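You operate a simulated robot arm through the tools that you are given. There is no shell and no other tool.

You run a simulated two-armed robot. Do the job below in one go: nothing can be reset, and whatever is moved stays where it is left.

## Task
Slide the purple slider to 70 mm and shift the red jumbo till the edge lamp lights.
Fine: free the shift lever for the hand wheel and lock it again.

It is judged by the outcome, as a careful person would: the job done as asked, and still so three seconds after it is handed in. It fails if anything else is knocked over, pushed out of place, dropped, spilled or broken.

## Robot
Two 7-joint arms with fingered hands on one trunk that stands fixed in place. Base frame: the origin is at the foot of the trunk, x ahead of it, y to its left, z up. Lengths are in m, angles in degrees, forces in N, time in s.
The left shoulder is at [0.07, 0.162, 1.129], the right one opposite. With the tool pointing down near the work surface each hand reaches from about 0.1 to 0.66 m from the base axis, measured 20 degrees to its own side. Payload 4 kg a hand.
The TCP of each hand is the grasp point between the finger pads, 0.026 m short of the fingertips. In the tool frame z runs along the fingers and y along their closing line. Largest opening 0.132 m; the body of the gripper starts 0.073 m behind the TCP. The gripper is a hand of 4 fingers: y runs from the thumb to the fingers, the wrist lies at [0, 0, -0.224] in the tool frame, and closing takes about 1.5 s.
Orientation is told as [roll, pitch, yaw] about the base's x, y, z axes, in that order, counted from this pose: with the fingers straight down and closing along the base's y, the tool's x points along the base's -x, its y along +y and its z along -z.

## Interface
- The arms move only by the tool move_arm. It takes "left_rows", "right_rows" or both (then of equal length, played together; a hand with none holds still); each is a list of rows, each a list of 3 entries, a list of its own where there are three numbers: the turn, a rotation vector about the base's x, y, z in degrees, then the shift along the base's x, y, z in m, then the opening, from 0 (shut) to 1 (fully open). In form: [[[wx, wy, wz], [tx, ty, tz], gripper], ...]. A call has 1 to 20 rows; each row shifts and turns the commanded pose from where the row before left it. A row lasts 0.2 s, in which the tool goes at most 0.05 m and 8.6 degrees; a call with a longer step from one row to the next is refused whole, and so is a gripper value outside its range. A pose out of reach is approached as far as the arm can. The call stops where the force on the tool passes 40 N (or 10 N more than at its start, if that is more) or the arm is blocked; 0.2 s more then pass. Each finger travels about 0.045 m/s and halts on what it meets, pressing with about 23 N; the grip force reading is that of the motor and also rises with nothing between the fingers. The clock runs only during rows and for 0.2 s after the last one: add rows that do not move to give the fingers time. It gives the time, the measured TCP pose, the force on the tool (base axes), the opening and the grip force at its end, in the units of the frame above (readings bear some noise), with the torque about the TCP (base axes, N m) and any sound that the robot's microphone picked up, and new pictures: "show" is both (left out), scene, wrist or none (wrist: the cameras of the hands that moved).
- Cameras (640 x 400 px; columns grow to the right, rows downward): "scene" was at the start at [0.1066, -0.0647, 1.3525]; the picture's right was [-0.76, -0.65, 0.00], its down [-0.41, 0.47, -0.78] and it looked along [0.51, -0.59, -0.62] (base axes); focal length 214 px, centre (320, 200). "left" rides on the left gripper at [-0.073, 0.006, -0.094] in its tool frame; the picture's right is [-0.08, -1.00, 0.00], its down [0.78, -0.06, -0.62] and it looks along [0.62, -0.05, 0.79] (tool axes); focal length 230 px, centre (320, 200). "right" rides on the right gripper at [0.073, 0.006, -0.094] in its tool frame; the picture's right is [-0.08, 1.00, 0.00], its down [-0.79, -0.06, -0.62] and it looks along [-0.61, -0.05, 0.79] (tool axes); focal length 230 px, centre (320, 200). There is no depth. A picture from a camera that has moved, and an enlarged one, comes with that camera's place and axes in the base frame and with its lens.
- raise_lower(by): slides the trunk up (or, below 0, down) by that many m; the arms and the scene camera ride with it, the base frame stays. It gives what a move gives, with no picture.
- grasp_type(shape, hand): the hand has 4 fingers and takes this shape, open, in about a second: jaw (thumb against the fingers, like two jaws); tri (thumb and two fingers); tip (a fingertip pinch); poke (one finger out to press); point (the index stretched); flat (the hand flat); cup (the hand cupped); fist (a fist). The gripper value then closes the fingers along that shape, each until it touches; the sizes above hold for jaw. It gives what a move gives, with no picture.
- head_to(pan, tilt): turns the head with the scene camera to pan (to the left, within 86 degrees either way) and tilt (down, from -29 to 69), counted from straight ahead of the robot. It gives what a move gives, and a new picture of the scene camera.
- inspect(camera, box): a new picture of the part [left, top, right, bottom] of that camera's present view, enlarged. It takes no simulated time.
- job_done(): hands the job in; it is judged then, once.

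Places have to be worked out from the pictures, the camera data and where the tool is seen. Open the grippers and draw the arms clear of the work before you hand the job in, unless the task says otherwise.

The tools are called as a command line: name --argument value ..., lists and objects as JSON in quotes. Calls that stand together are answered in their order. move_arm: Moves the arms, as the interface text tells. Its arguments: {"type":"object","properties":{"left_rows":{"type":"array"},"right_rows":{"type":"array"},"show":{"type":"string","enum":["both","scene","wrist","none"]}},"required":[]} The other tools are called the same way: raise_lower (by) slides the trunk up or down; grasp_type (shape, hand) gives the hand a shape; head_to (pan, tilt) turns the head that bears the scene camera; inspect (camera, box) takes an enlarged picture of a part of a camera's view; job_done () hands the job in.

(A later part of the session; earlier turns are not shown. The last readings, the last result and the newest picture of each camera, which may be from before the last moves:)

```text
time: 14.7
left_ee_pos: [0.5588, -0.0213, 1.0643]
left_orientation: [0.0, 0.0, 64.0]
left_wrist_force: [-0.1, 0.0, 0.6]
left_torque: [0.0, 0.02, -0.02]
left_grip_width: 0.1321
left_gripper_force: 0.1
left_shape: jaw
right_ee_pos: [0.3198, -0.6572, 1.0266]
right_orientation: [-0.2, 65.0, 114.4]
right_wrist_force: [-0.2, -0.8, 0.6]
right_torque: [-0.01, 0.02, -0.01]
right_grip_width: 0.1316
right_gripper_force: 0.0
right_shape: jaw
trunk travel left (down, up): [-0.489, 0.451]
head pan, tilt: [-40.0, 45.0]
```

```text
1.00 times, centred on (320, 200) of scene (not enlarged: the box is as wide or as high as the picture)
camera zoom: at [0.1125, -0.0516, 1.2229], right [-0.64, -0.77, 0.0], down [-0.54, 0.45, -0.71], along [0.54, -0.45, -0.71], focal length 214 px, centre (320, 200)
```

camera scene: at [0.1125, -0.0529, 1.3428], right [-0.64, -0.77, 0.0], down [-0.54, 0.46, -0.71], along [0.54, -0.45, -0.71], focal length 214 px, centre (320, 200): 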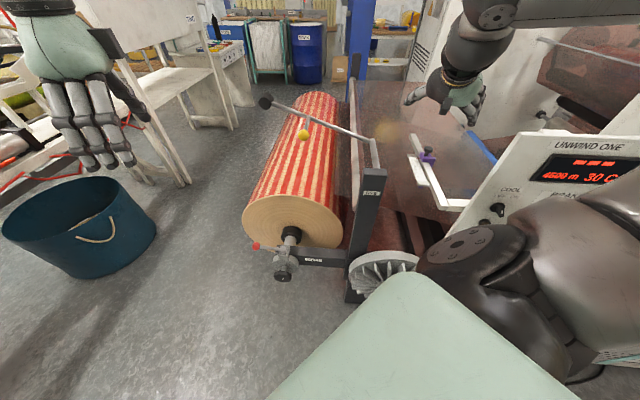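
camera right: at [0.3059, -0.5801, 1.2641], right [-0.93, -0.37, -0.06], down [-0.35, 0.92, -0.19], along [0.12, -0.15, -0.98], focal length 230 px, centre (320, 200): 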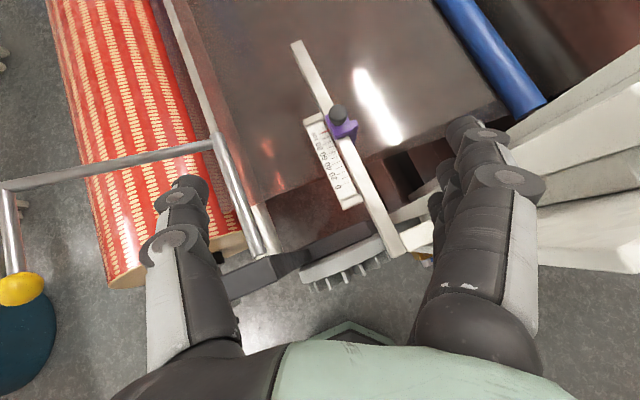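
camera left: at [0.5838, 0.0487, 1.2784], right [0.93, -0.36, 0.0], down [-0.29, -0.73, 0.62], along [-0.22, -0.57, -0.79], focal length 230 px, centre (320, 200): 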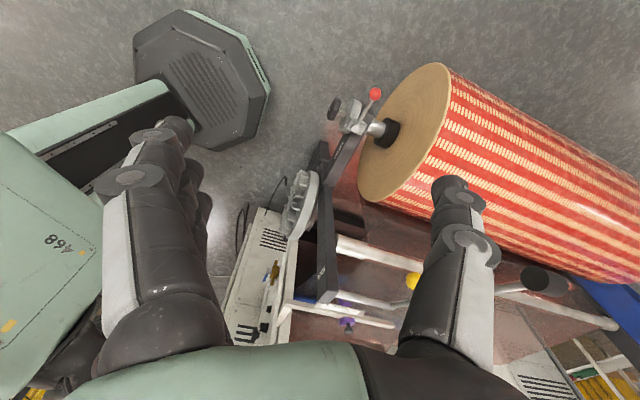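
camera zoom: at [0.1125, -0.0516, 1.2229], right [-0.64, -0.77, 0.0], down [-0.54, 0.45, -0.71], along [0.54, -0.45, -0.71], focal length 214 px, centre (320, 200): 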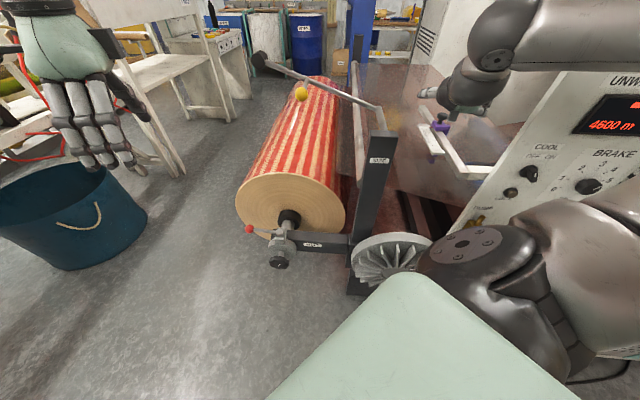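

The trunk lowered cleanly and the panel is now visible from the head. I zoom in on the round item under the COOL switch and on the slider.

inspect --camera "scene" --box '[450, 130, 640, 240]'

inspect --camera "right" --box '[270, 110, 370, 280]'

inspect --camera "scene" --box '[400, 60, 500, 190]'

```text
3.37 times, centred on (545, 185) of scene
camera zoom: at [0.1125, -0.0516, 1.2229], right [-0.64, -0.77, 0.0], down [-0.54, 0.45, -0.71], along [0.54, -0.45, -0.71], focal length 722 px, centre (-438, 250)
```

zoom: 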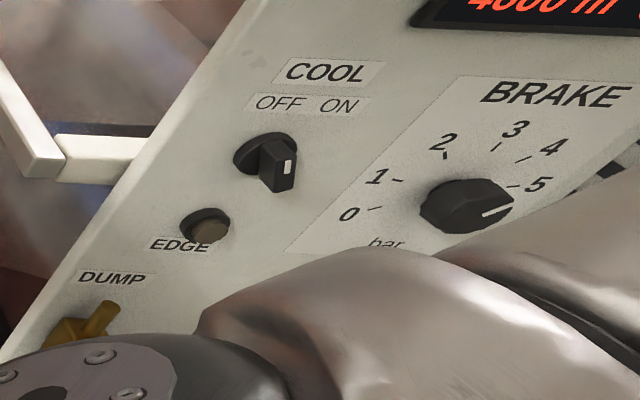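

```text
2.35 times, centred on (320, 195) of right
camera zoom: at [0.293, -0.6097, 1.133], right [-0.92, -0.39, -0.07], down [-0.31, 0.83, -0.45], along [0.24, -0.39, -0.89], focal length 541 px, centre (320, 212)
```

zoom: 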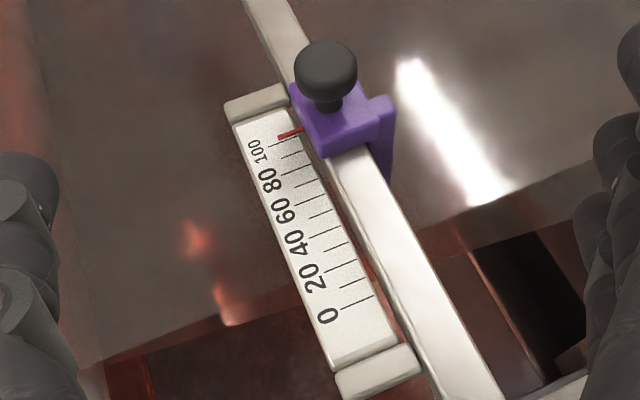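

```text
3.08 times, centred on (450, 125) of scene
camera zoom: at [0.1125, -0.0516, 1.2229], right [-0.64, -0.77, 0.0], down [-0.54, 0.45, -0.71], along [0.54, -0.45, -0.71], focal length 660 px, centre (-80, 431)
```

zoom: 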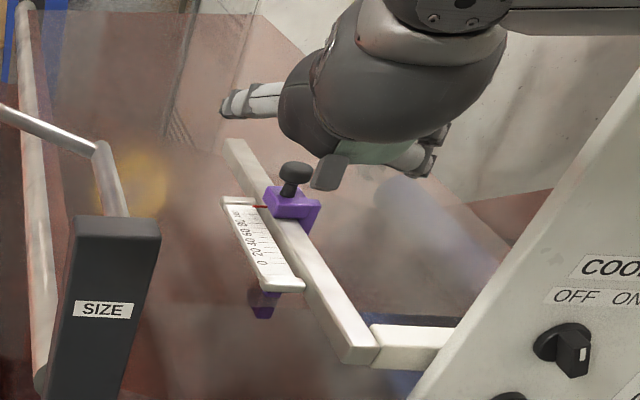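

The EDGE lamp sits below the COOL switch, now unlit. I zoom closely on the pointer to read the scale.

inspect --camera "right" --box '[290, 145, 340, 200]'

inspect --camera "right" --box '[285, 160, 345, 260]'

```text
7.27 times, centred on (315, 172) of right
camera zoom: at [0.293, -0.6097, 1.133], right [-0.92, -0.39, -0.07], down [-0.31, 0.83, -0.45], along [0.24, -0.39, -0.89], focal length 1673 px, centre (356, 400)
```

zoom: 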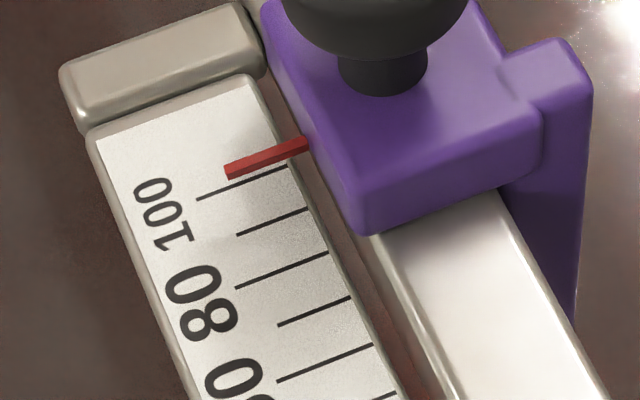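

```text
4.00 times, centred on (315, 210) of right
camera zoom: at [0.293, -0.6097, 1.133], right [-0.92, -0.39, -0.07], down [-0.31, 0.83, -0.45], along [0.24, -0.39, -0.89], focal length 920 px, centre (340, 160)
```

zoom: 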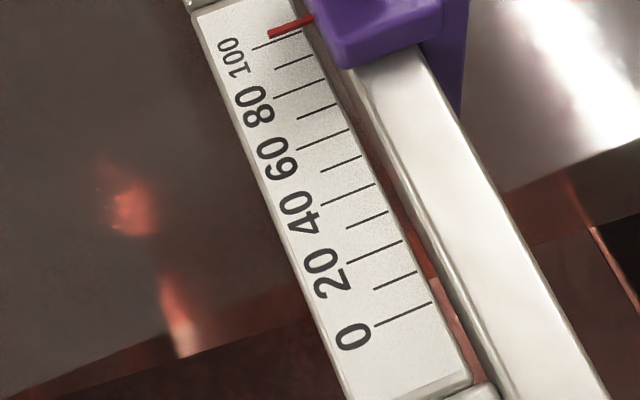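

The pointer (slightly raised over the scale, so seen with parallax) reads about 100 mm. The knob's centre is about [0.378,-0.783,0.913]; I move the right hand to 8 cm short of it along the tool axis.

move_arm --right_rows '[[[0, 0, 0], [0.009, -0.0195, -0.0265], 0.8], [[0, 0, 0], [0.009, -0.0195, -0.0265], 0.8], [[0, 0, 0], [0.009, -0.0195, -0.0265], 0.7]]' --show "both"

```text
time: 15.5
left_ee_pos: [0.5595, -0.0219, 1.0644]
left_orientation: [0.0, 0.0, 64.0]
left_wrist_force: [0.7, 0.0, 0.3]
left_torque: [0.04, 0.01, -0.01]
left_grip_width: 0.1317
left_gripper_force: 0.1
left_shape: jaw
right_ee_pos: [0.3473, -0.7186, 0.9451]
right_orientation: [-0.3, 65.1, 114.3]
right_wrist_force: [-0.1, -0.5, 0.0]
right_torque: [0.0, 0.0, 0.01]
right_grip_width: 0.0928
right_gripper_force: 0.0
right_shape: jaw
trunk travel left (down, up): [-0.489, 0.451]
head pan, tilt: [-40.0, 45.0]
camera scene: at [0.1133, -0.0528, 1.2227], right [-0.64, -0.77, 0.0], down [-0.54, 0.46, -0.71], along [0.54, -0.45, -0.71], focal length 214 px, centre (320, 200)
camera right: at [0.3203, -0.6701, 1.0526], right [-0.92, -0.39, -0.07], down [-0.31, 0.83, -0.45], along [0.23, -0.39, -0.89], focal length 230 px, centre (320, 200)
```

scene: 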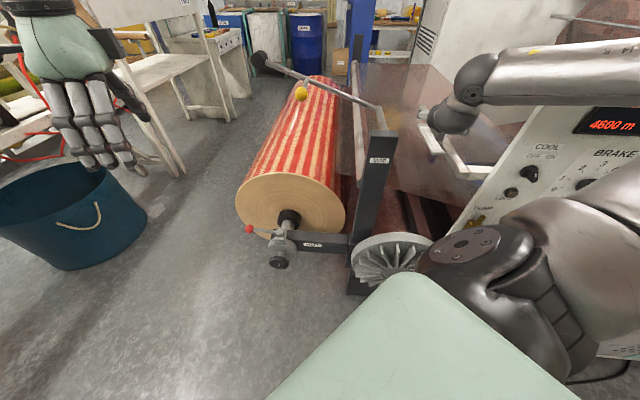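
right: 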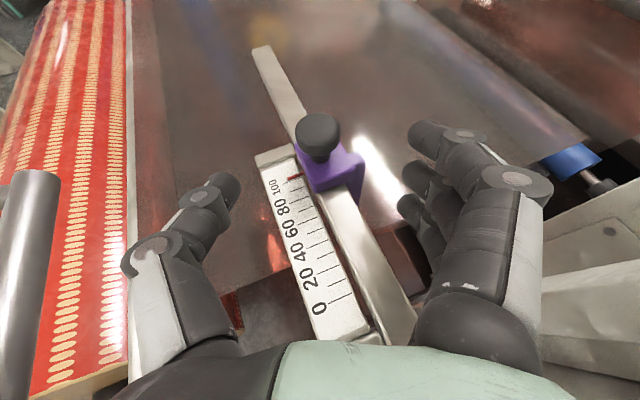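

The TCP projects to the picture's centre and the knob lies just ahead along the tool axis, as planned. I open a little more and advance 8 cm along the tool axis.

move_arm --right_rows '[[[0, 0, 0], [0, 0, 0], 0.85], [[0, 0, 0], [0.0075, -0.0165, -0.0085], 0.85], [[0, 0, 0], [0.0075, -0.0165, -0.0085], 0.85], [[0, 0, 0], [0.0075, -0.0165, -0.0085], 0.85], [[0, 0, 0], [0.0065, -0.0145, -0.006], 0.85]]' --show "both"

```text
time: 16.7
left_ee_pos: [0.5577, -0.0207, 1.0632]
left_orientation: [0.0, 0.1, 64.0]
left_wrist_force: [-0.1, -0.4, -0.3]
left_torque: [-0.01, 0.01, 0.01]
left_grip_width: 0.1319
left_gripper_force: 0.1
left_shape: jaw
right_ee_pos: [0.3779, -0.7812, 0.9157]
right_orientation: [-0.4, 65.0, 114.3]
right_wrist_force: [-0.5, 0.2, 0.0]
right_torque: [-0.03, 0.01, 0.01]
right_grip_width: 0.112
right_gripper_force: 0.0
right_shape: jaw
trunk travel left (down, up): [-0.489, 0.451]
head pan, tilt: [-40.0, 45.0]
camera scene: at [0.113, -0.0521, 1.2228], right [-0.64, -0.77, 0.0], down [-0.54, 0.45, -0.71], along [0.54, -0.45, -0.71], focal length 214 px, centre (320, 200)
camera right: at [0.3499, -0.7332, 1.0216], right [-0.92, -0.39, -0.07], down [-0.31, 0.83, -0.45], along [0.24, -0.39, -0.89], focal length 230 px, centre (320, 200)
```

scene: 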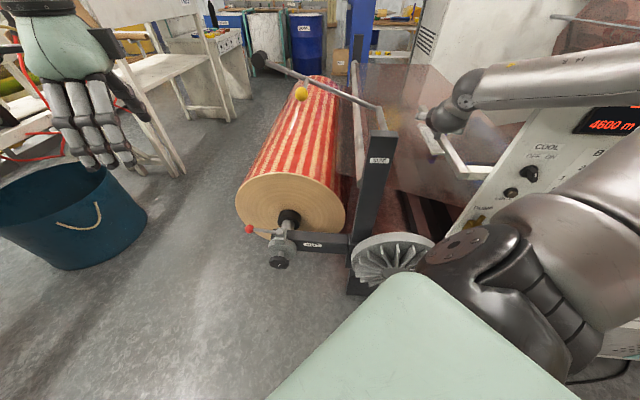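
right: 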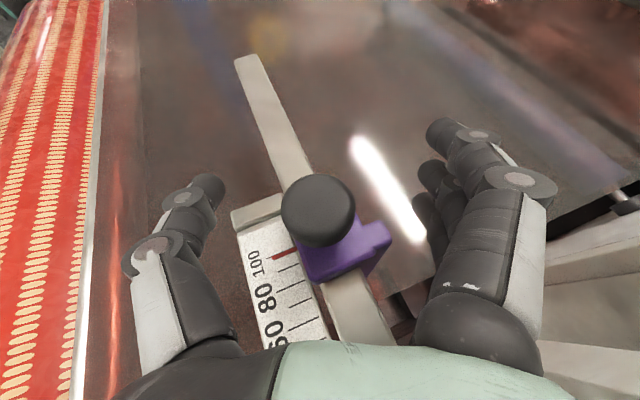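

The knob is right at the grasp point with no contact force. I zoom in on the pointer for a reading before closing.

inspect --camera "right" --box '[225, 190, 345, 350]'

```text
2.50 times, centred on (285, 270) of right
camera zoom: at [0.3499, -0.7332, 1.0216], right [-0.92, -0.39, -0.07], down [-0.31, 0.83, -0.45], along [0.24, -0.39, -0.89], focal length 575 px, centre (408, 25)
```

zoom: 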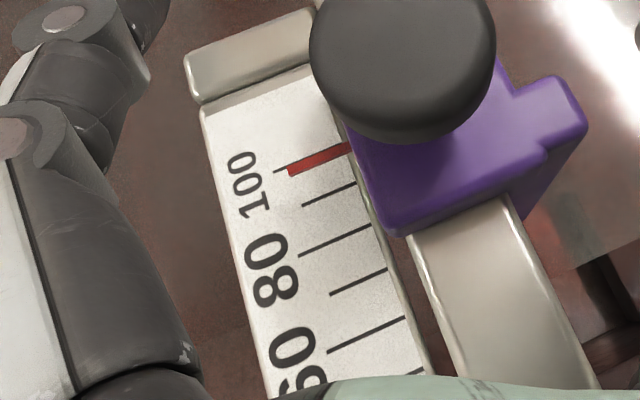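

From this near-top view the pointer appears just under 100; the true reading is perhaps 94–98, to be settled with a view square to the rail. I close the fingers on the knob.

move_arm --right_rows '[[[0, 0, 0], [0, 0, 0], 0.6], [[0, 0, 0], [0, 0, 0], 0.45], [[0, 0, 0], [0, 0, 0], 0.3], [[0, 0, 0], [0, 0, 0], 0.2], [[0, 0, 0], [0, 0, 0], 0.1], [[0, 0, 0], [0, 0, 0], 0.1], [[0, 0, 0], [0, 0, 0], 0.1], [[0, 0, 0], [0, 0, 0], 0.1]]' --show "wrist"

```text
time: 18.5
left_ee_pos: [0.5586, -0.0206, 1.0637]
left_orientation: [0.0, -0.1, 64.1]
left_wrist_force: [0.8, -1.0, -0.4]
left_torque: [-0.01, -0.01, 0.05]
left_grip_width: 0.1319
left_gripper_force: 0.2
left_shape: jaw
right_ee_pos: [0.3784, -0.7792, 0.9161]
right_orientation: [-0.4, 65.2, 114.4]
right_wrist_force: [3.5, -0.9, -0.3]
right_torque: [-0.04, 0.11, 0.0]
right_grip_width: 0.0173
right_gripper_force: 20.5
right_shape: jaw
trunk travel left (down, up): [-0.489, 0.451]
head pan, tilt: [-40.0, 45.0]
camera right: at [0.3504, -0.7329, 1.0221], right [-0.92, -0.39, -0.07], down [-0.31, 0.83, -0.45], along [0.24, -0.39, -0.89], focal length 230 px, centre (320, 200)
```

right: 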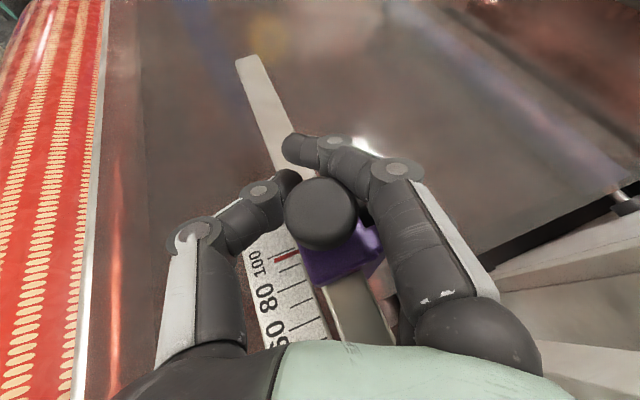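

The fingers have closed round the knob's stem (width 17 mm, tips curling behind it). I pull gently 10 mm along the rail toward the robot and watch the force and the scale.

move_arm --right_rows '[[[0, 0, 0], [-0.0017, 0.0018, 0], 0.1], [[0, 0, 0], [-0.0017, 0.0018, 0], 0.1], [[0, 0, 0], [-0.0017, 0.0018, 0], 0.1], [[0, 0, 0], [-0.0017, 0.0018, 0], 0.1], [[0, 0, 0], [0, 0, 0], 0.1]]' --show "wrist"

inspect --camera "right" --box '[225, 190, 345, 350]'

```text
time: 19.7
left_ee_pos: [0.5568, -0.0204, 1.0649]
left_orientation: [-0.1, -0.1, 64.1]
left_wrist_force: [0.1, -0.1, -0.4]
left_torque: [0.0, 0.0, 0.06]
left_grip_width: 0.1323
left_gripper_force: 0.1
left_shape: jaw
right_ee_pos: [0.3697, -0.7717, 0.9167]
right_orientation: [-0.3, 65.2, 114.3]
right_wrist_force: [-0.4, -4.7, 7.6]
right_torque: [0.06, -0.06, 0.1]
right_grip_width: 0.0132
right_gripper_force: 22.8
right_shape: jaw
trunk travel left (down, up): [-0.489, 0.451]
head pan, tilt: [-40.0, 45.0]
camera right: at [0.3416, -0.7248, 1.0228], right [-0.92, -0.39, -0.07], down [-0.31, 0.83, -0.45], along [0.24, -0.4, -0.89], focal length 230 px, centre (320, 200)
```

right: 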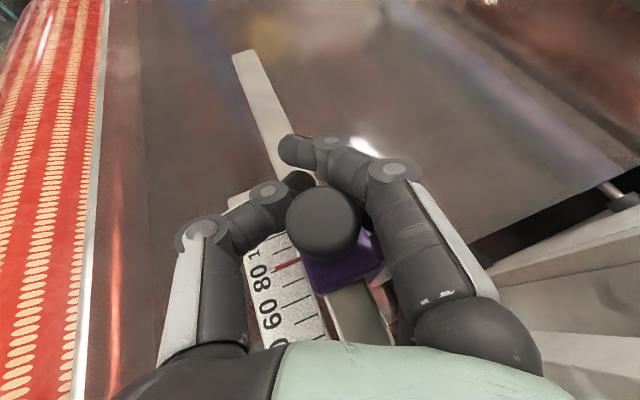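

```text
2.50 times, centred on (285, 270) of right
camera zoom: at [0.3416, -0.7248, 1.0228], right [-0.92, -0.39, -0.07], down [-0.31, 0.83, -0.45], along [0.24, -0.4, -0.89], focal length 575 px, centre (408, 25)
```

zoom: 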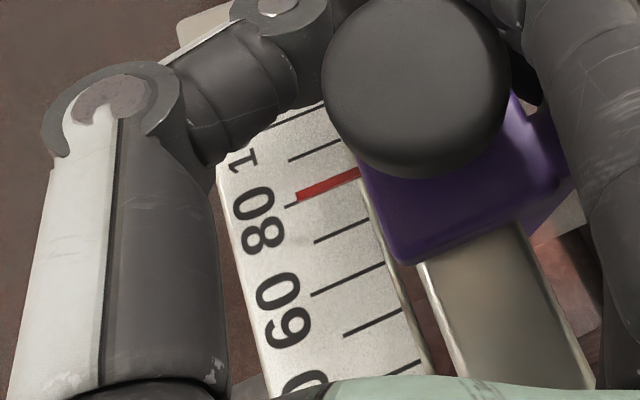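

The slider moved freely; the pointer now appears at about 81. I pull about 6 mm more, then I will let go and read the scale square-on before the final trim.

move_arm --right_rows '[[[0, 0, 0], [-0.0014, 0.0015, 0], 0.1], [[0, 0, 0], [-0.0014, 0.0015, 0], 0.1], [[0, 0, 0], [-0.0014, 0.0015, 0], 0.1], [[0, 0, 0], [0, 0, 0], 0.1]]' --show "none"

inspect --camera "right" --box '[225, 190, 345, 350]'

```text
time: 20.7
left_ee_pos: [0.5587, -0.0206, 1.065]
left_orientation: [-0.2, -0.1, 64.0]
left_wrist_force: [-0.3, 0.7, 0.5]
left_torque: [-0.02, -0.01, 0.01]
left_grip_width: 0.1323
left_gripper_force: 0.1
left_shape: jaw
right_ee_pos: [0.3645, -0.767, 0.9166]
right_orientation: [-0.3, 65.2, 114.2]
right_wrist_force: [-1.7, -4.3, 8.1]
right_torque: [0.05, -0.04, 0.11]
right_grip_width: 0.013
right_gripper_force: 23.0
right_shape: jaw
trunk travel left (down, up): [-0.489, 0.451]
head pan, tilt: [-40.0, 45.0]
```

```text
2.50 times, centred on (285, 270) of right
camera zoom: at [0.3371, -0.7202, 1.0228], right [-0.92, -0.39, -0.07], down [-0.31, 0.83, -0.45], along [0.24, -0.39, -0.89], focal length 575 px, centre (408, 25)
```

zoom: 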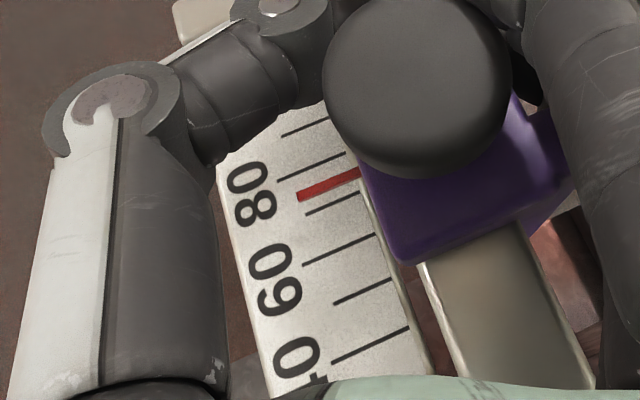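

The pointer now appears at about 74.5 from slightly behind. I open the fingers, rise and move a little forward so that the camera looks square on the pointer.

move_arm --right_rows '[[[0, 0, 0], [0, 0, 0], 0.3], [[0, 0, 0], [0, 0, 0], 0.45], [[0, 0, 0], [0, 0, 0], 0.6], [[0, 0, 0], [0, 0, 0], 0.75], [[0, 0, 0], [0, 0, 0], 0.9], [[0, 0, 0], [0, 0, 0], 0.9], [[0, 0, 0], [0, 0, 0], 0.9]]' --show "wrist"

move_arm --right_rows '[[[0, 0, 0], [0, 0, 0.02], 0.9], [[0, 0, 0], [0.005, -0.006, 0.02], 0.9], [[0, 0, 0], [0.01, -0.01, 0.015], 0.9], [[0, 0, 0], [0.01, -0.01, 0.005], 0.9], [[0, 0, 0], [0, 0, 0], 0.9]]' --show "wrist"

inspect --camera "right" --box '[220, 160, 380, 300]'

```text
time: 22.3
left_ee_pos: [0.5588, -0.0209, 1.0657]
left_orientation: [0.0, 0.0, 63.9]
left_wrist_force: [-0.2, -0.1, 0.6]
left_torque: [0.03, -0.01, -0.02]
left_grip_width: 0.132
left_gripper_force: 0.0
left_shape: jaw
right_ee_pos: [0.366, -0.7671, 0.9146]
right_orientation: [-0.2, 65.1, 114.2]
right_wrist_force: [0.2, -0.1, -0.1]
right_torque: [-0.02, -0.02, -0.03]
right_grip_width: 0.1186
right_gripper_force: 0.0
right_shape: jaw
trunk travel left (down, up): [-0.489, 0.451]
head pan, tilt: [-40.0, 45.0]
camera right: at [0.3381, -0.7205, 1.0219], right [-0.92, -0.39, -0.07], down [-0.31, 0.83, -0.45], along [0.24, -0.39, -0.89], focal length 230 px, centre (320, 200)
```

right: 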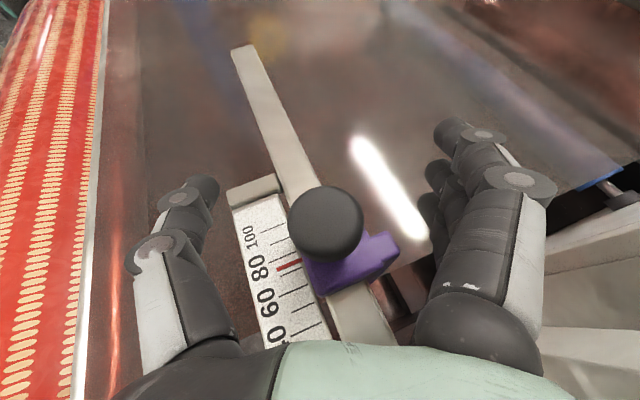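

```text
time: 23.5
left_ee_pos: [0.5578, -0.0211, 1.0664]
left_orientation: [0.0, 0.0, 63.9]
left_wrist_force: [-0.9, 0.4, -0.8]
left_torque: [-0.04, -0.01, 0.0]
left_grip_width: 0.132
left_gripper_force: 0.1
left_shape: jaw
right_ee_pos: [0.3913, -0.7924, 0.9769]
right_orientation: [-0.5, 65.1, 114.3]
right_wrist_force: [0.6, -0.6, 0.3]
right_torque: [0.02, 0.0, 0.01]
right_grip_width: 0.1187
right_gripper_force: 0.1
right_shape: jaw
trunk travel left (down, up): [-0.489, 0.451]
head pan, tilt: [-40.0, 45.0]
camera right: at [0.3632, -0.746, 1.0825], right [-0.92, -0.39, -0.07], down [-0.31, 0.83, -0.45], along [0.24, -0.39, -0.89], focal length 230 px, centre (320, 200)
```

right: 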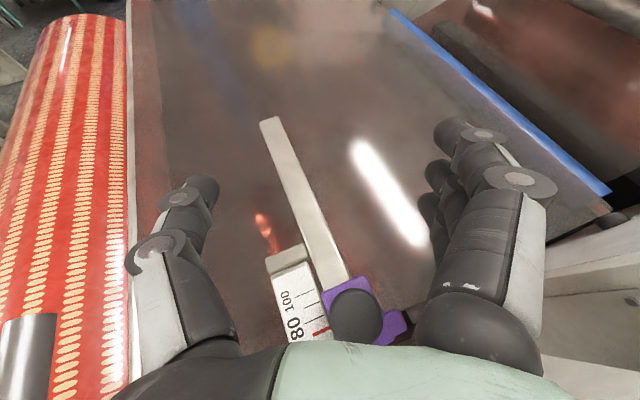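

```text
2.86 times, centred on (300, 230) of right
camera zoom: at [0.3632, -0.746, 1.0825], right [-0.92, -0.39, -0.07], down [-0.31, 0.83, -0.45], along [0.24, -0.39, -0.89], focal length 657 px, centre (377, 114)
```

zoom: 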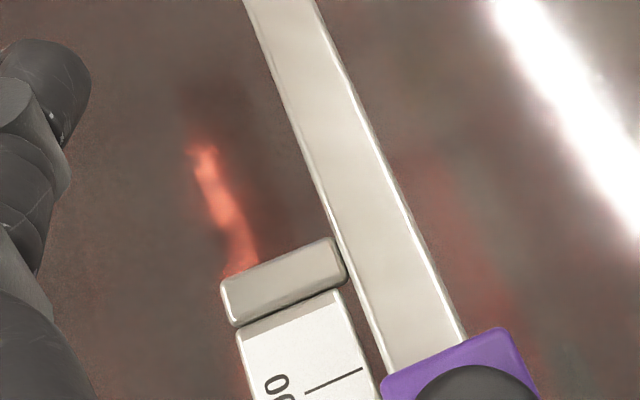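

The pointer is lower in the picture than my crop. I zoom at the right place.

inspect --camera "right" --box '[260, 265, 370, 345]'

```text
5.00 times, centred on (315, 305) of right
camera zoom: at [0.3632, -0.746, 1.0825], right [-0.92, -0.39, -0.07], down [-0.31, 0.83, -0.45], along [0.24, -0.39, -0.89], focal length 1150 px, centre (345, -325)
```

zoom: 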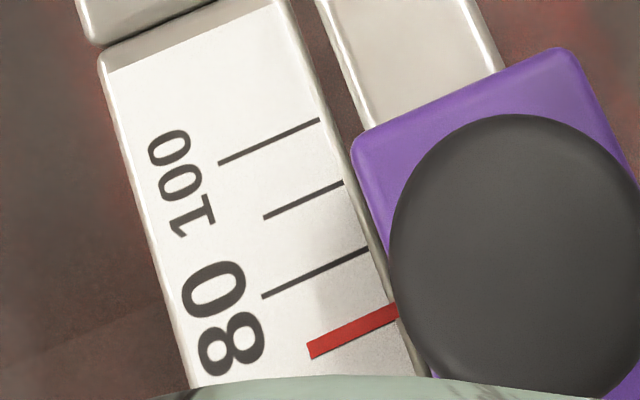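

Square-on, the pointer reads about 70.9 mm (the raised pointer explains the 74.5 seen from behind). I go back down the same path, about 1 mm nearer along the rail, and close again for the final trim.

move_arm --right_rows '[[[0, 0, 0], [-0.01, 0.01, -0.005], 0.9], [[0, 0, 0], [-0.01, 0.01, -0.015], 0.9], [[0, 0, 0], [-0.005, 0.006, -0.02], 0.9], [[0, 0, 0], [0, 0, -0.02], 0.9], [[0, 0, 0], [0, 0, 0], 0.9]]' --show "none"

move_arm --right_rows '[[[0, 0, 0], [0, 0, 0], 0.6], [[0, 0, 0], [0, 0, 0], 0.45], [[0, 0, 0], [0, 0, 0], 0.3], [[0, 0, 0], [0, 0, 0], 0.2], [[0, 0, 0], [0, 0, 0], 0.1], [[0, 0, 0], [0, 0, 0], 0.1], [[0, 0, 0], [0, 0, 0], 0.1], [[0, 0, 0], [0, 0, 0], 0.1]]' --show "wrist"

inspect --camera "right" --box '[225, 190, 345, 350]'

```text
time: 24.7
left_ee_pos: [0.5585, -0.0199, 1.0642]
left_orientation: [0.0, -0.1, 63.9]
left_wrist_force: [-0.1, -0.5, -0.2]
left_torque: [0.01, 0.02, -0.01]
left_grip_width: 0.1318
left_gripper_force: 0.1
left_shape: jaw
right_ee_pos: [0.3662, -0.768, 0.9154]
right_orientation: [-0.4, 65.3, 114.3]
right_wrist_force: [0.7, -0.4, 0.4]
right_torque: [0.02, 0.0, 0.01]
right_grip_width: 0.1184
right_gripper_force: 0.1
right_shape: jaw
trunk travel left (down, up): [-0.489, 0.451]
head pan, tilt: [-40.0, 45.0]
```

```text
time: 26.5
left_ee_pos: [0.558, -0.0204, 1.0648]
left_orientation: [0.0, 0.1, 64.1]
left_wrist_force: [-1.1, 0.3, -0.1]
left_torque: [-0.03, -0.02, -0.01]
left_grip_width: 0.1319
left_gripper_force: 0.1
left_shape: jaw
right_ee_pos: [0.366, -0.7678, 0.9151]
right_orientation: [-0.5, 65.2, 114.2]
right_wrist_force: [0.5, -2.8, 0.5]
right_torque: [-0.01, 0.07, 0.05]
right_grip_width: 0.01
right_gripper_force: 15.1
right_shape: jaw
trunk travel left (down, up): [-0.489, 0.451]
head pan, tilt: [-40.0, 45.0]
camera right: at [0.3387, -0.7211, 1.0217], right [-0.92, -0.39, -0.07], down [-0.31, 0.83, -0.45], along [0.24, -0.39, -0.89], focal length 230 px, centre (320, 200)
```

right: 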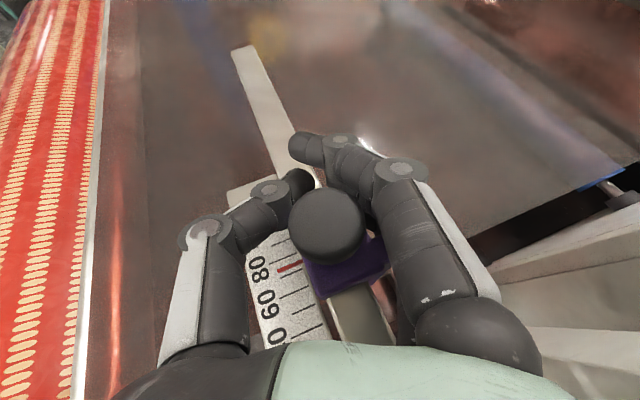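

```text
2.50 times, centred on (285, 270) of right
camera zoom: at [0.3387, -0.7211, 1.0217], right [-0.92, -0.39, -0.07], down [-0.31, 0.83, -0.45], along [0.24, -0.39, -0.89], focal length 575 px, centre (408, 25)
```

zoom: 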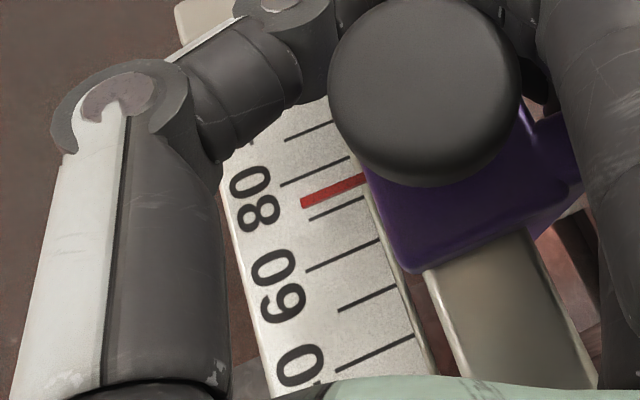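

It now appears at 73.9, i.e. a true 70.4 or so. I pull about 0.7 mm more and check.

move_arm --right_rows '[[[0, 0, 0], [-0.0003, 0.0003, 0], 0.05], [[0, 0, 0], [-0.0003, 0.0003, 0], 0.05], [[0, 0, 0], [0, 0, 0], 0.05]]' --show "none"

inspect --camera "right" --box '[225, 190, 345, 350]'

```text
time: 27.3
left_ee_pos: [0.5577, -0.0202, 1.0648]
left_orientation: [-0.1, 0.1, 64.1]
left_wrist_force: [-0.4, -0.4, -0.3]
left_torque: [0.03, 0.02, 0.0]
left_grip_width: 0.1317
left_gripper_force: 0.0
left_shape: jaw
right_ee_pos: [0.3656, -0.7679, 0.9163]
right_orientation: [-0.4, 65.3, 114.2]
right_wrist_force: [-1.5, -5.9, 5.0]
right_torque: [0.06, -0.05, 0.05]
right_grip_width: 0.0056
right_gripper_force: 22.9
right_shape: jaw
trunk travel left (down, up): [-0.489, 0.451]
head pan, tilt: [-40.0, 45.0]
```

```text
2.50 times, centred on (285, 270) of right
camera zoom: at [0.3367, -0.7206, 1.0227], right [-0.92, -0.38, -0.07], down [-0.31, 0.83, -0.45], along [0.24, -0.4, -0.89], focal length 575 px, centre (408, 25)
```

zoom: 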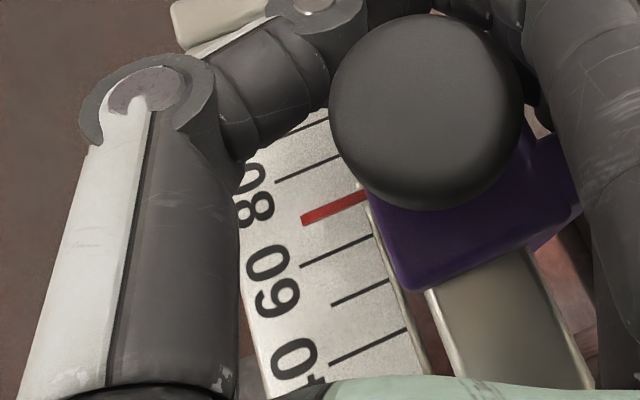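

Closing harder squeezed the knob inward and it overshot to about 66 true. I push back about 4 mm along the rail with the same grip and check.

move_arm --right_rows '[[[0, 0, 0], [0.0009, -0.001, 0], 0.1], [[0, 0, 0], [0.0009, -0.001, 0], 0.1], [[0, 0, 0], [0.0009, -0.001, 0], 0.1], [[0, 0, 0], [0, 0, 0], 0.1]]' --show "none"

inspect --camera "right" --box '[225, 190, 345, 350]'

```text
time: 28.3
left_ee_pos: [0.5583, -0.0218, 1.0635]
left_orientation: [-0.1, 0.0, 64.0]
left_wrist_force: [-0.4, -0.3, 0.9]
left_torque: [0.01, 0.0, 0.02]
left_grip_width: 0.1319
left_gripper_force: 0.0
left_shape: jaw
right_ee_pos: [0.3672, -0.769, 0.9153]
right_orientation: [-0.3, 65.1, 114.2]
right_wrist_force: [-8.4, -3.6, 2.2]
right_torque: [0.01, 0.14, 0.29]
right_grip_width: 0.0145
right_gripper_force: 0.0
right_shape: jaw
trunk travel left (down, up): [-0.489, 0.451]
head pan, tilt: [-40.0, 45.0]
```

```text
2.50 times, centred on (285, 270) of right
camera zoom: at [0.3389, -0.7234, 1.0215], right [-0.92, -0.39, -0.07], down [-0.31, 0.83, -0.45], along [0.23, -0.39, -0.89], focal length 575 px, centre (408, 25)
```

zoom: 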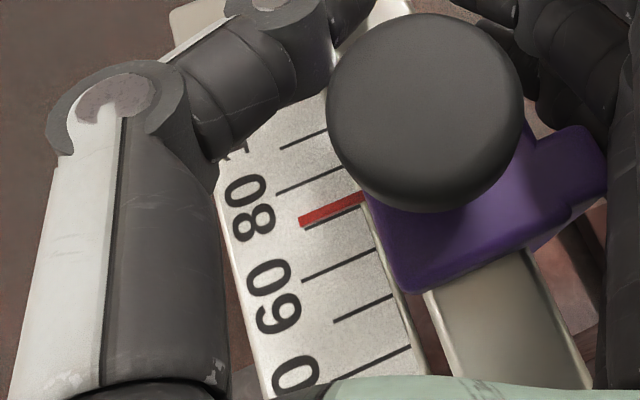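

Now it appears at 72.2, true about 69.3. I push 0.7 mm more, then open and take the square-on reading.

move_arm --right_rows '[[[0, 0, 0], [0.0005, -0.0005, 0], 0.1], [[0, 0, 0], [0, 0, 0], 0.1]]' --show "none"

inspect --camera "right" --box '[225, 190, 345, 350]'

```text
time: 28.9
left_ee_pos: [0.5577, -0.0216, 1.0649]
left_orientation: [0.0, 0.0, 64.1]
left_wrist_force: [0.0, 0.1, 1.1]
left_torque: [0.0, 0.0, 0.07]
left_grip_width: 0.1318
left_gripper_force: 0.1
left_shape: jaw
right_ee_pos: [0.3676, -0.7711, 0.9149]
right_orientation: [-0.5, 65.1, 114.2]
right_wrist_force: [-7.4, -4.6, 0.9]
right_torque: [-0.05, 0.16, 0.29]
right_grip_width: 0.0142
right_gripper_force: 0.0
right_shape: jaw
trunk travel left (down, up): [-0.489, 0.451]
head pan, tilt: [-40.0, 45.0]
```

```text
2.50 times, centred on (285, 270) of right
camera zoom: at [0.3397, -0.7241, 1.0217], right [-0.92, -0.39, -0.07], down [-0.31, 0.83, -0.45], along [0.24, -0.39, -0.89], focal length 575 px, centre (408, 25)
```

zoom: 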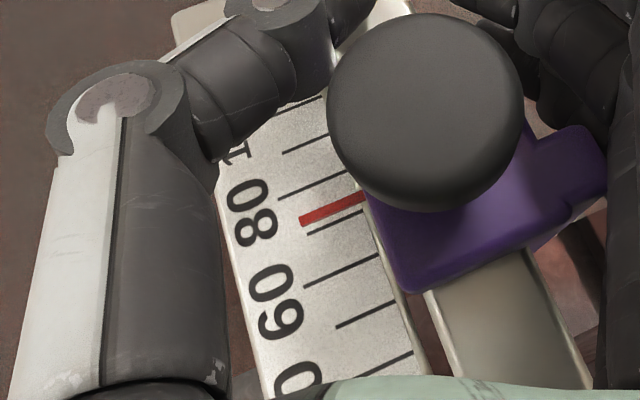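

It appears at 73.2, so true about 70.3. I open slowly, rise forward, and read it square-on.

move_arm --right_rows '[[[0, 0, 0], [0, 0, 0], 0.25], [[0, 0, 0], [0, 0, 0], 0.4], [[0, 0, 0], [0, 0, 0], 0.55], [[0, 0, 0], [0, 0, 0], 0.7], [[0, 0, 0], [0, 0, 0], 0.85], [[0, 0, 0], [0, 0, 0], 0.9], [[0, 0, 0], [0, 0, 0], 0.9], [[0, 0, 0], [0, 0, 0], 0.9], [[0, 0, 0], [0, 0, 0.02], 0.9], [[0, 0, 0], [0.004, -0.005, 0.02], 0.9], [[0, 0, 0], [0.009, -0.009, 0.015], 0.9], [[0, 0, 0], [0.008, -0.008, 0.005], 0.9], [[0, 0, 0], [0, 0, 0], 0.9]]' --show "wrist"

inspect --camera "right" --box '[260, 265, 370, 345]'

```text
time: 31.7
left_ee_pos: [0.5582, -0.0201, 1.0653]
left_orientation: [0.0, 0.1, 63.9]
left_wrist_force: [-0.3, 0.5, 0.6]
left_torque: [0.01, -0.02, 0.02]
left_grip_width: 0.1319
left_gripper_force: 0.0
left_shape: jaw
right_ee_pos: [0.3896, -0.7914, 0.9764]
right_orientation: [-0.3, 65.3, 114.3]
right_wrist_force: [0.5, 0.2, -0.9]
right_torque: [-0.02, -0.03, -0.01]
right_grip_width: 0.1188
right_gripper_force: 0.0
right_shape: jaw
trunk travel left (down, up): [-0.489, 0.451]
head pan, tilt: [-40.0, 45.0]
camera right: at [0.3615, -0.7449, 1.0826], right [-0.92, -0.39, -0.07], down [-0.31, 0.83, -0.45], along [0.24, -0.39, -0.89], focal length 230 px, centre (320, 200)
```

right: 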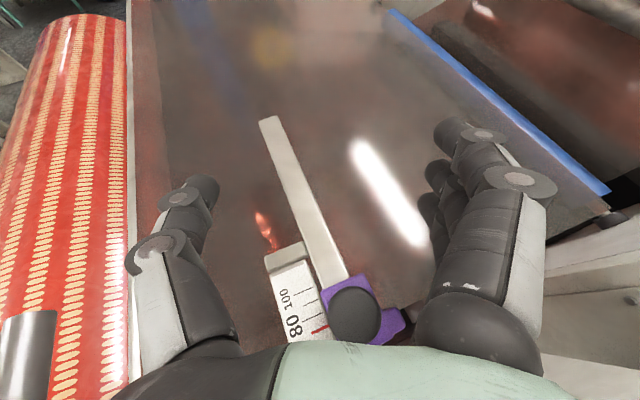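

```text
5.00 times, centred on (315, 305) of right
camera zoom: at [0.3615, -0.7449, 1.0826], right [-0.92, -0.39, -0.07], down [-0.31, 0.83, -0.45], along [0.24, -0.39, -0.89], focal length 1150 px, centre (345, -325)
```

zoom: 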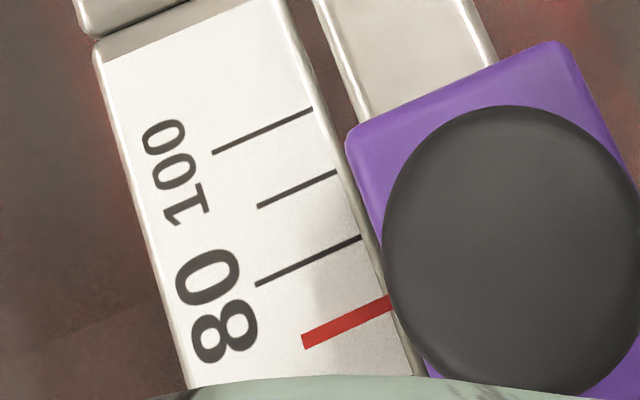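

The reading is near 70.5. I zoom tighter to read it exactly.

inspect --camera "right" --box '[295, 280, 345, 342]'

```text
6.45 times, centred on (320, 311) of right
camera zoom: at [0.3615, -0.7449, 1.0826], right [-0.92, -0.39, -0.07], down [-0.31, 0.83, -0.45], along [0.24, -0.39, -0.89], focal length 1484 px, centre (320, -516)
```

zoom: 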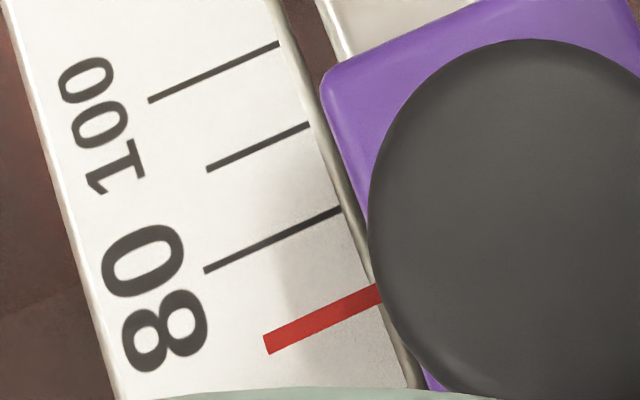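

Measured by rays onto the scale, the pointer stands at 70.2 mm, so the slider is set. Now I raise the trunk again to lift the right hand clear, then retrace its path back.

raise_lower --by 0.12

move_arm --right_rows '[[[0, 0, 0], [-0.02, 0.04, 0.01], 1], [[0, 0, 0], [-0.02, 0.04, 0.01], 1], [[0, 0, 0], [-0.015, 0.04, 0.01], 1], [[0, 0, 0], [-0.015, 0.04, 0.005], 1], [[0, 0, 0], [0, 0, 0], 1]]' --show "both"

inspect --camera "right" --box '[250, 80, 400, 240]'

```text
time: 33.2
left_ee_pos: [0.558, -0.0198, 1.1837]
left_orientation: [0.1, 0.0, 64.1]
left_wrist_force: [0.2, 0.2, -0.1]
left_torque: [-0.01, -0.01, 0.02]
left_grip_width: 0.1319
left_gripper_force: 0.1
left_shape: jaw
right_ee_pos: [0.3908, -0.7925, 1.096]
right_orientation: [-0.4, 65.1, 114.3]
right_wrist_force: [-0.8, 0.3, -0.3]
right_torque: [0.01, -0.02, -0.03]
right_grip_width: 0.1187
right_gripper_force: 0.0
right_shape: jaw
trunk travel left (down, up): [-0.609, 0.331]
head pan, tilt: [-40.0, 45.0]
```

```text
time: 34.4
left_ee_pos: [0.5594, -0.0218, 1.1856]
left_orientation: [0.0, -0.1, 64.0]
left_wrist_force: [1.1, 0.3, -0.1]
left_torque: [0.0, 0.01, 0.02]
left_grip_width: 0.132
left_gripper_force: 0.0
left_shape: jaw
right_ee_pos: [0.3193, -0.6325, 1.1296]
right_orientation: [-0.3, 65.1, 114.3]
right_wrist_force: [0.6, 0.7, -0.3]
right_torque: [0.01, 0.03, 0.0]
right_grip_width: 0.1319
right_gripper_force: 0.1
right_shape: jaw
trunk travel left (down, up): [-0.609, 0.331]
head pan, tilt: [-40.0, 45.0]
camera scene: at [0.1132, -0.0525, 1.3427], right [-0.64, -0.77, 0.0], down [-0.54, 0.45, -0.71], along [0.54, -0.45, -0.71], focal length 214 px, centre (320, 200)
camera right: at [0.2921, -0.5863, 1.2363], right [-0.92, -0.39, -0.07], down [-0.31, 0.83, -0.45], along [0.23, -0.39, -0.89], focal length 230 px, centre (320, 200)
```

scene: 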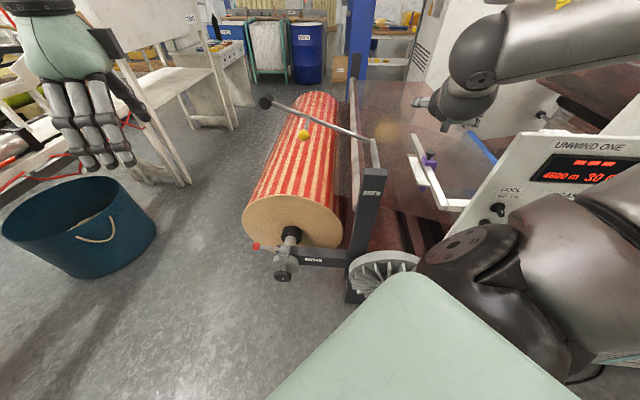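
right: 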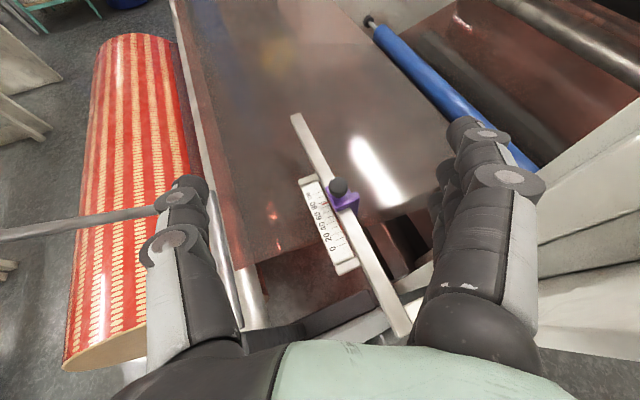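

```text
2.50 times, centred on (325, 160) of right
camera zoom: at [0.2921, -0.5863, 1.2363], right [-0.92, -0.39, -0.07], down [-0.31, 0.83, -0.45], along [0.23, -0.39, -0.89], focal length 575 px, centre (308, 300)
```

zoom: 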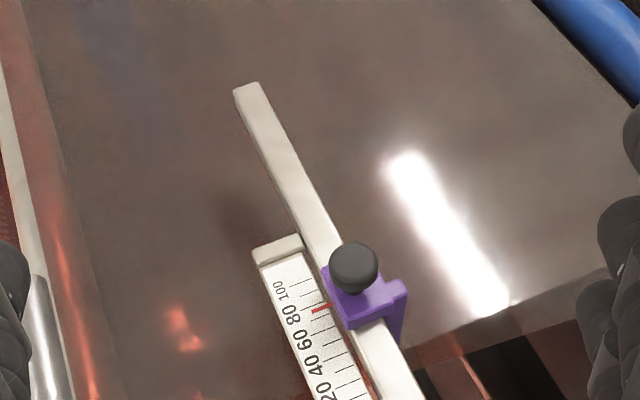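

The slider stays put near 70. I now untilt the right hand while drawing it back to the front of the robot, retracing the way it came over the SIZE post.

move_arm --right_rows '[[[7.4, 3.4, 0], [0, 0.03, 0.004], 1], [[7.4, 3.4, 0], [0, 0.03, 0.004], 1], [[7.4, 3.4, 0], [0, 0.03, 0.004], 1], [[7.4, 3.4, 0], [0, 0.03, 0.004], 1], [[7.4, 3.4, 0], [0, 0.03, 0.004], 1], [[7.4, 3.4, 0], [0, 0.03, 0.004], 1], [[7.4, 3.4, 0], [0, 0.03, 0.004], 1], [[7.4, 3.4, 0], [0, 0.03, 0.004], 1], [[0, 0, 0], [-0.015, 0.035, 0], 1], [[0, 0, 0], [-0.015, 0.035, 0], 1], [[0, 0, 0], [-0.015, 0.035, 0], 1], [[0, 0, 0], [-0.015, 0.035, 0], 1]]' --show "both"

```text
time: 37.0
left_ee_pos: [0.5567, -0.0201, 1.1841]
left_orientation: [-0.1, 0.0, 64.1]
left_wrist_force: [0.0, 0.1, -1.1]
left_torque: [-0.04, 0.0, 0.0]
left_grip_width: 0.1319
left_gripper_force: 0.1
left_shape: jaw
right_ee_pos: [0.2587, -0.2497, 1.1631]
right_orientation: [0.1, 0.1, 114.6]
right_wrist_force: [-0.1, 0.0, 0.1]
right_torque: [-0.01, 0.04, -0.04]
right_grip_width: 0.1319
right_gripper_force: 0.1
right_shape: jaw
trunk travel left (down, up): [-0.609, 0.331]
head pan, tilt: [-40.0, 45.0]
camera scene: at [0.1117, -0.0507, 1.343], right [-0.64, -0.77, 0.0], down [-0.54, 0.45, -0.71], along [0.54, -0.45, -0.71], focal length 214 px, centre (320, 200)
camera right: at [0.2837, -0.3191, 1.2582], right [-0.94, -0.34, 0.0], down [-0.27, 0.74, 0.62], along [-0.21, 0.58, -0.79], focal length 230 px, centre (320, 200)
```

scene: 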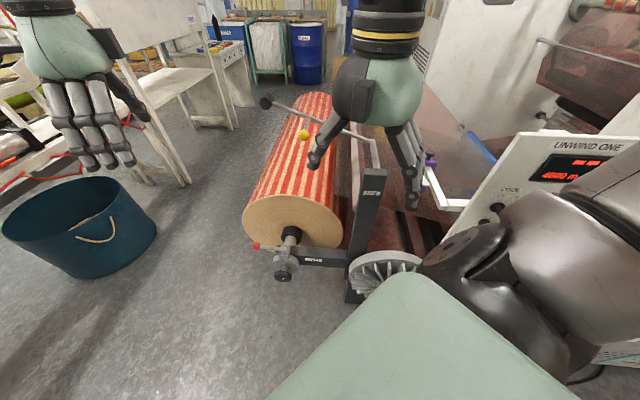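
right: 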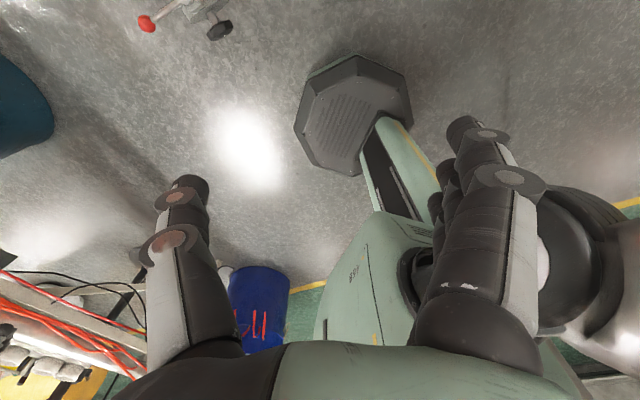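

The right hand is parked in front of the robot, tool down. I lower the trunk in two steps, watching the right elbow side near the panel.

raise_lower --by -0.2

head_to --pan -75 --tilt 25

```text
time: 39.2
left_ee_pos: [0.5587, -0.0206, 0.9848]
left_orientation: [-0.1, 0.0, 64.1]
left_wrist_force: [-0.8, 0.9, -0.1]
left_torque: [0.01, 0.0, 0.01]
left_grip_width: 0.1318
left_gripper_force: 0.1
left_shape: jaw
right_ee_pos: [0.2593, -0.2518, 0.9634]
right_orientation: [0.1, -0.1, 114.5]
right_wrist_force: [0.5, 0.3, -1.0]
right_torque: [0.0, 0.0, 0.0]
right_grip_width: 0.132
right_gripper_force: 0.0
right_shape: jaw
trunk travel left (down, up): [-0.409, 0.531]
head pan, tilt: [-40.0, 45.0]
```

```text
time: 40.2
left_ee_pos: [0.5586, -0.0215, 0.9845]
left_orientation: [0.1, 0.0, 64.1]
left_wrist_force: [0.0, -0.2, -0.4]
left_torque: [-0.02, -0.02, 0.0]
left_grip_width: 0.1322
left_gripper_force: 0.2
left_shape: jaw
right_ee_pos: [0.2594, -0.2511, 0.9636]
right_orientation: [0.0, 0.1, 114.5]
right_wrist_force: [-1.4, -0.3, 0.2]
right_torque: [0.0, 0.02, 0.0]
right_grip_width: 0.1319
right_gripper_force: 0.1
right_shape: jaw
trunk travel left (down, up): [-0.409, 0.531]
head pan, tilt: [-75.0, 25.0]
camera scene: at [0.0743, -0.0883, 1.1734], right [-0.97, -0.26, 0.0], down [-0.11, 0.41, -0.91], along [0.24, -0.87, -0.42], focal length 214 px, centre (320, 200)
```

scene: 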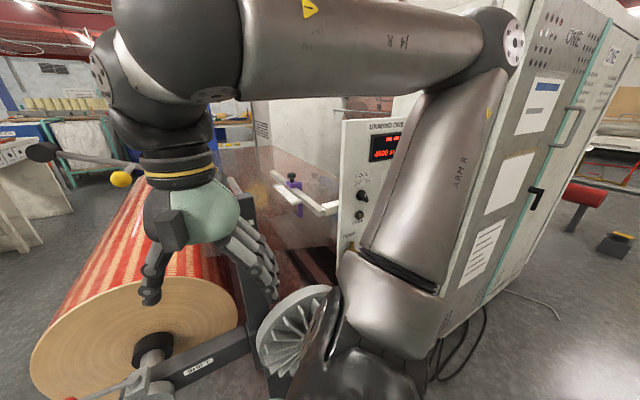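

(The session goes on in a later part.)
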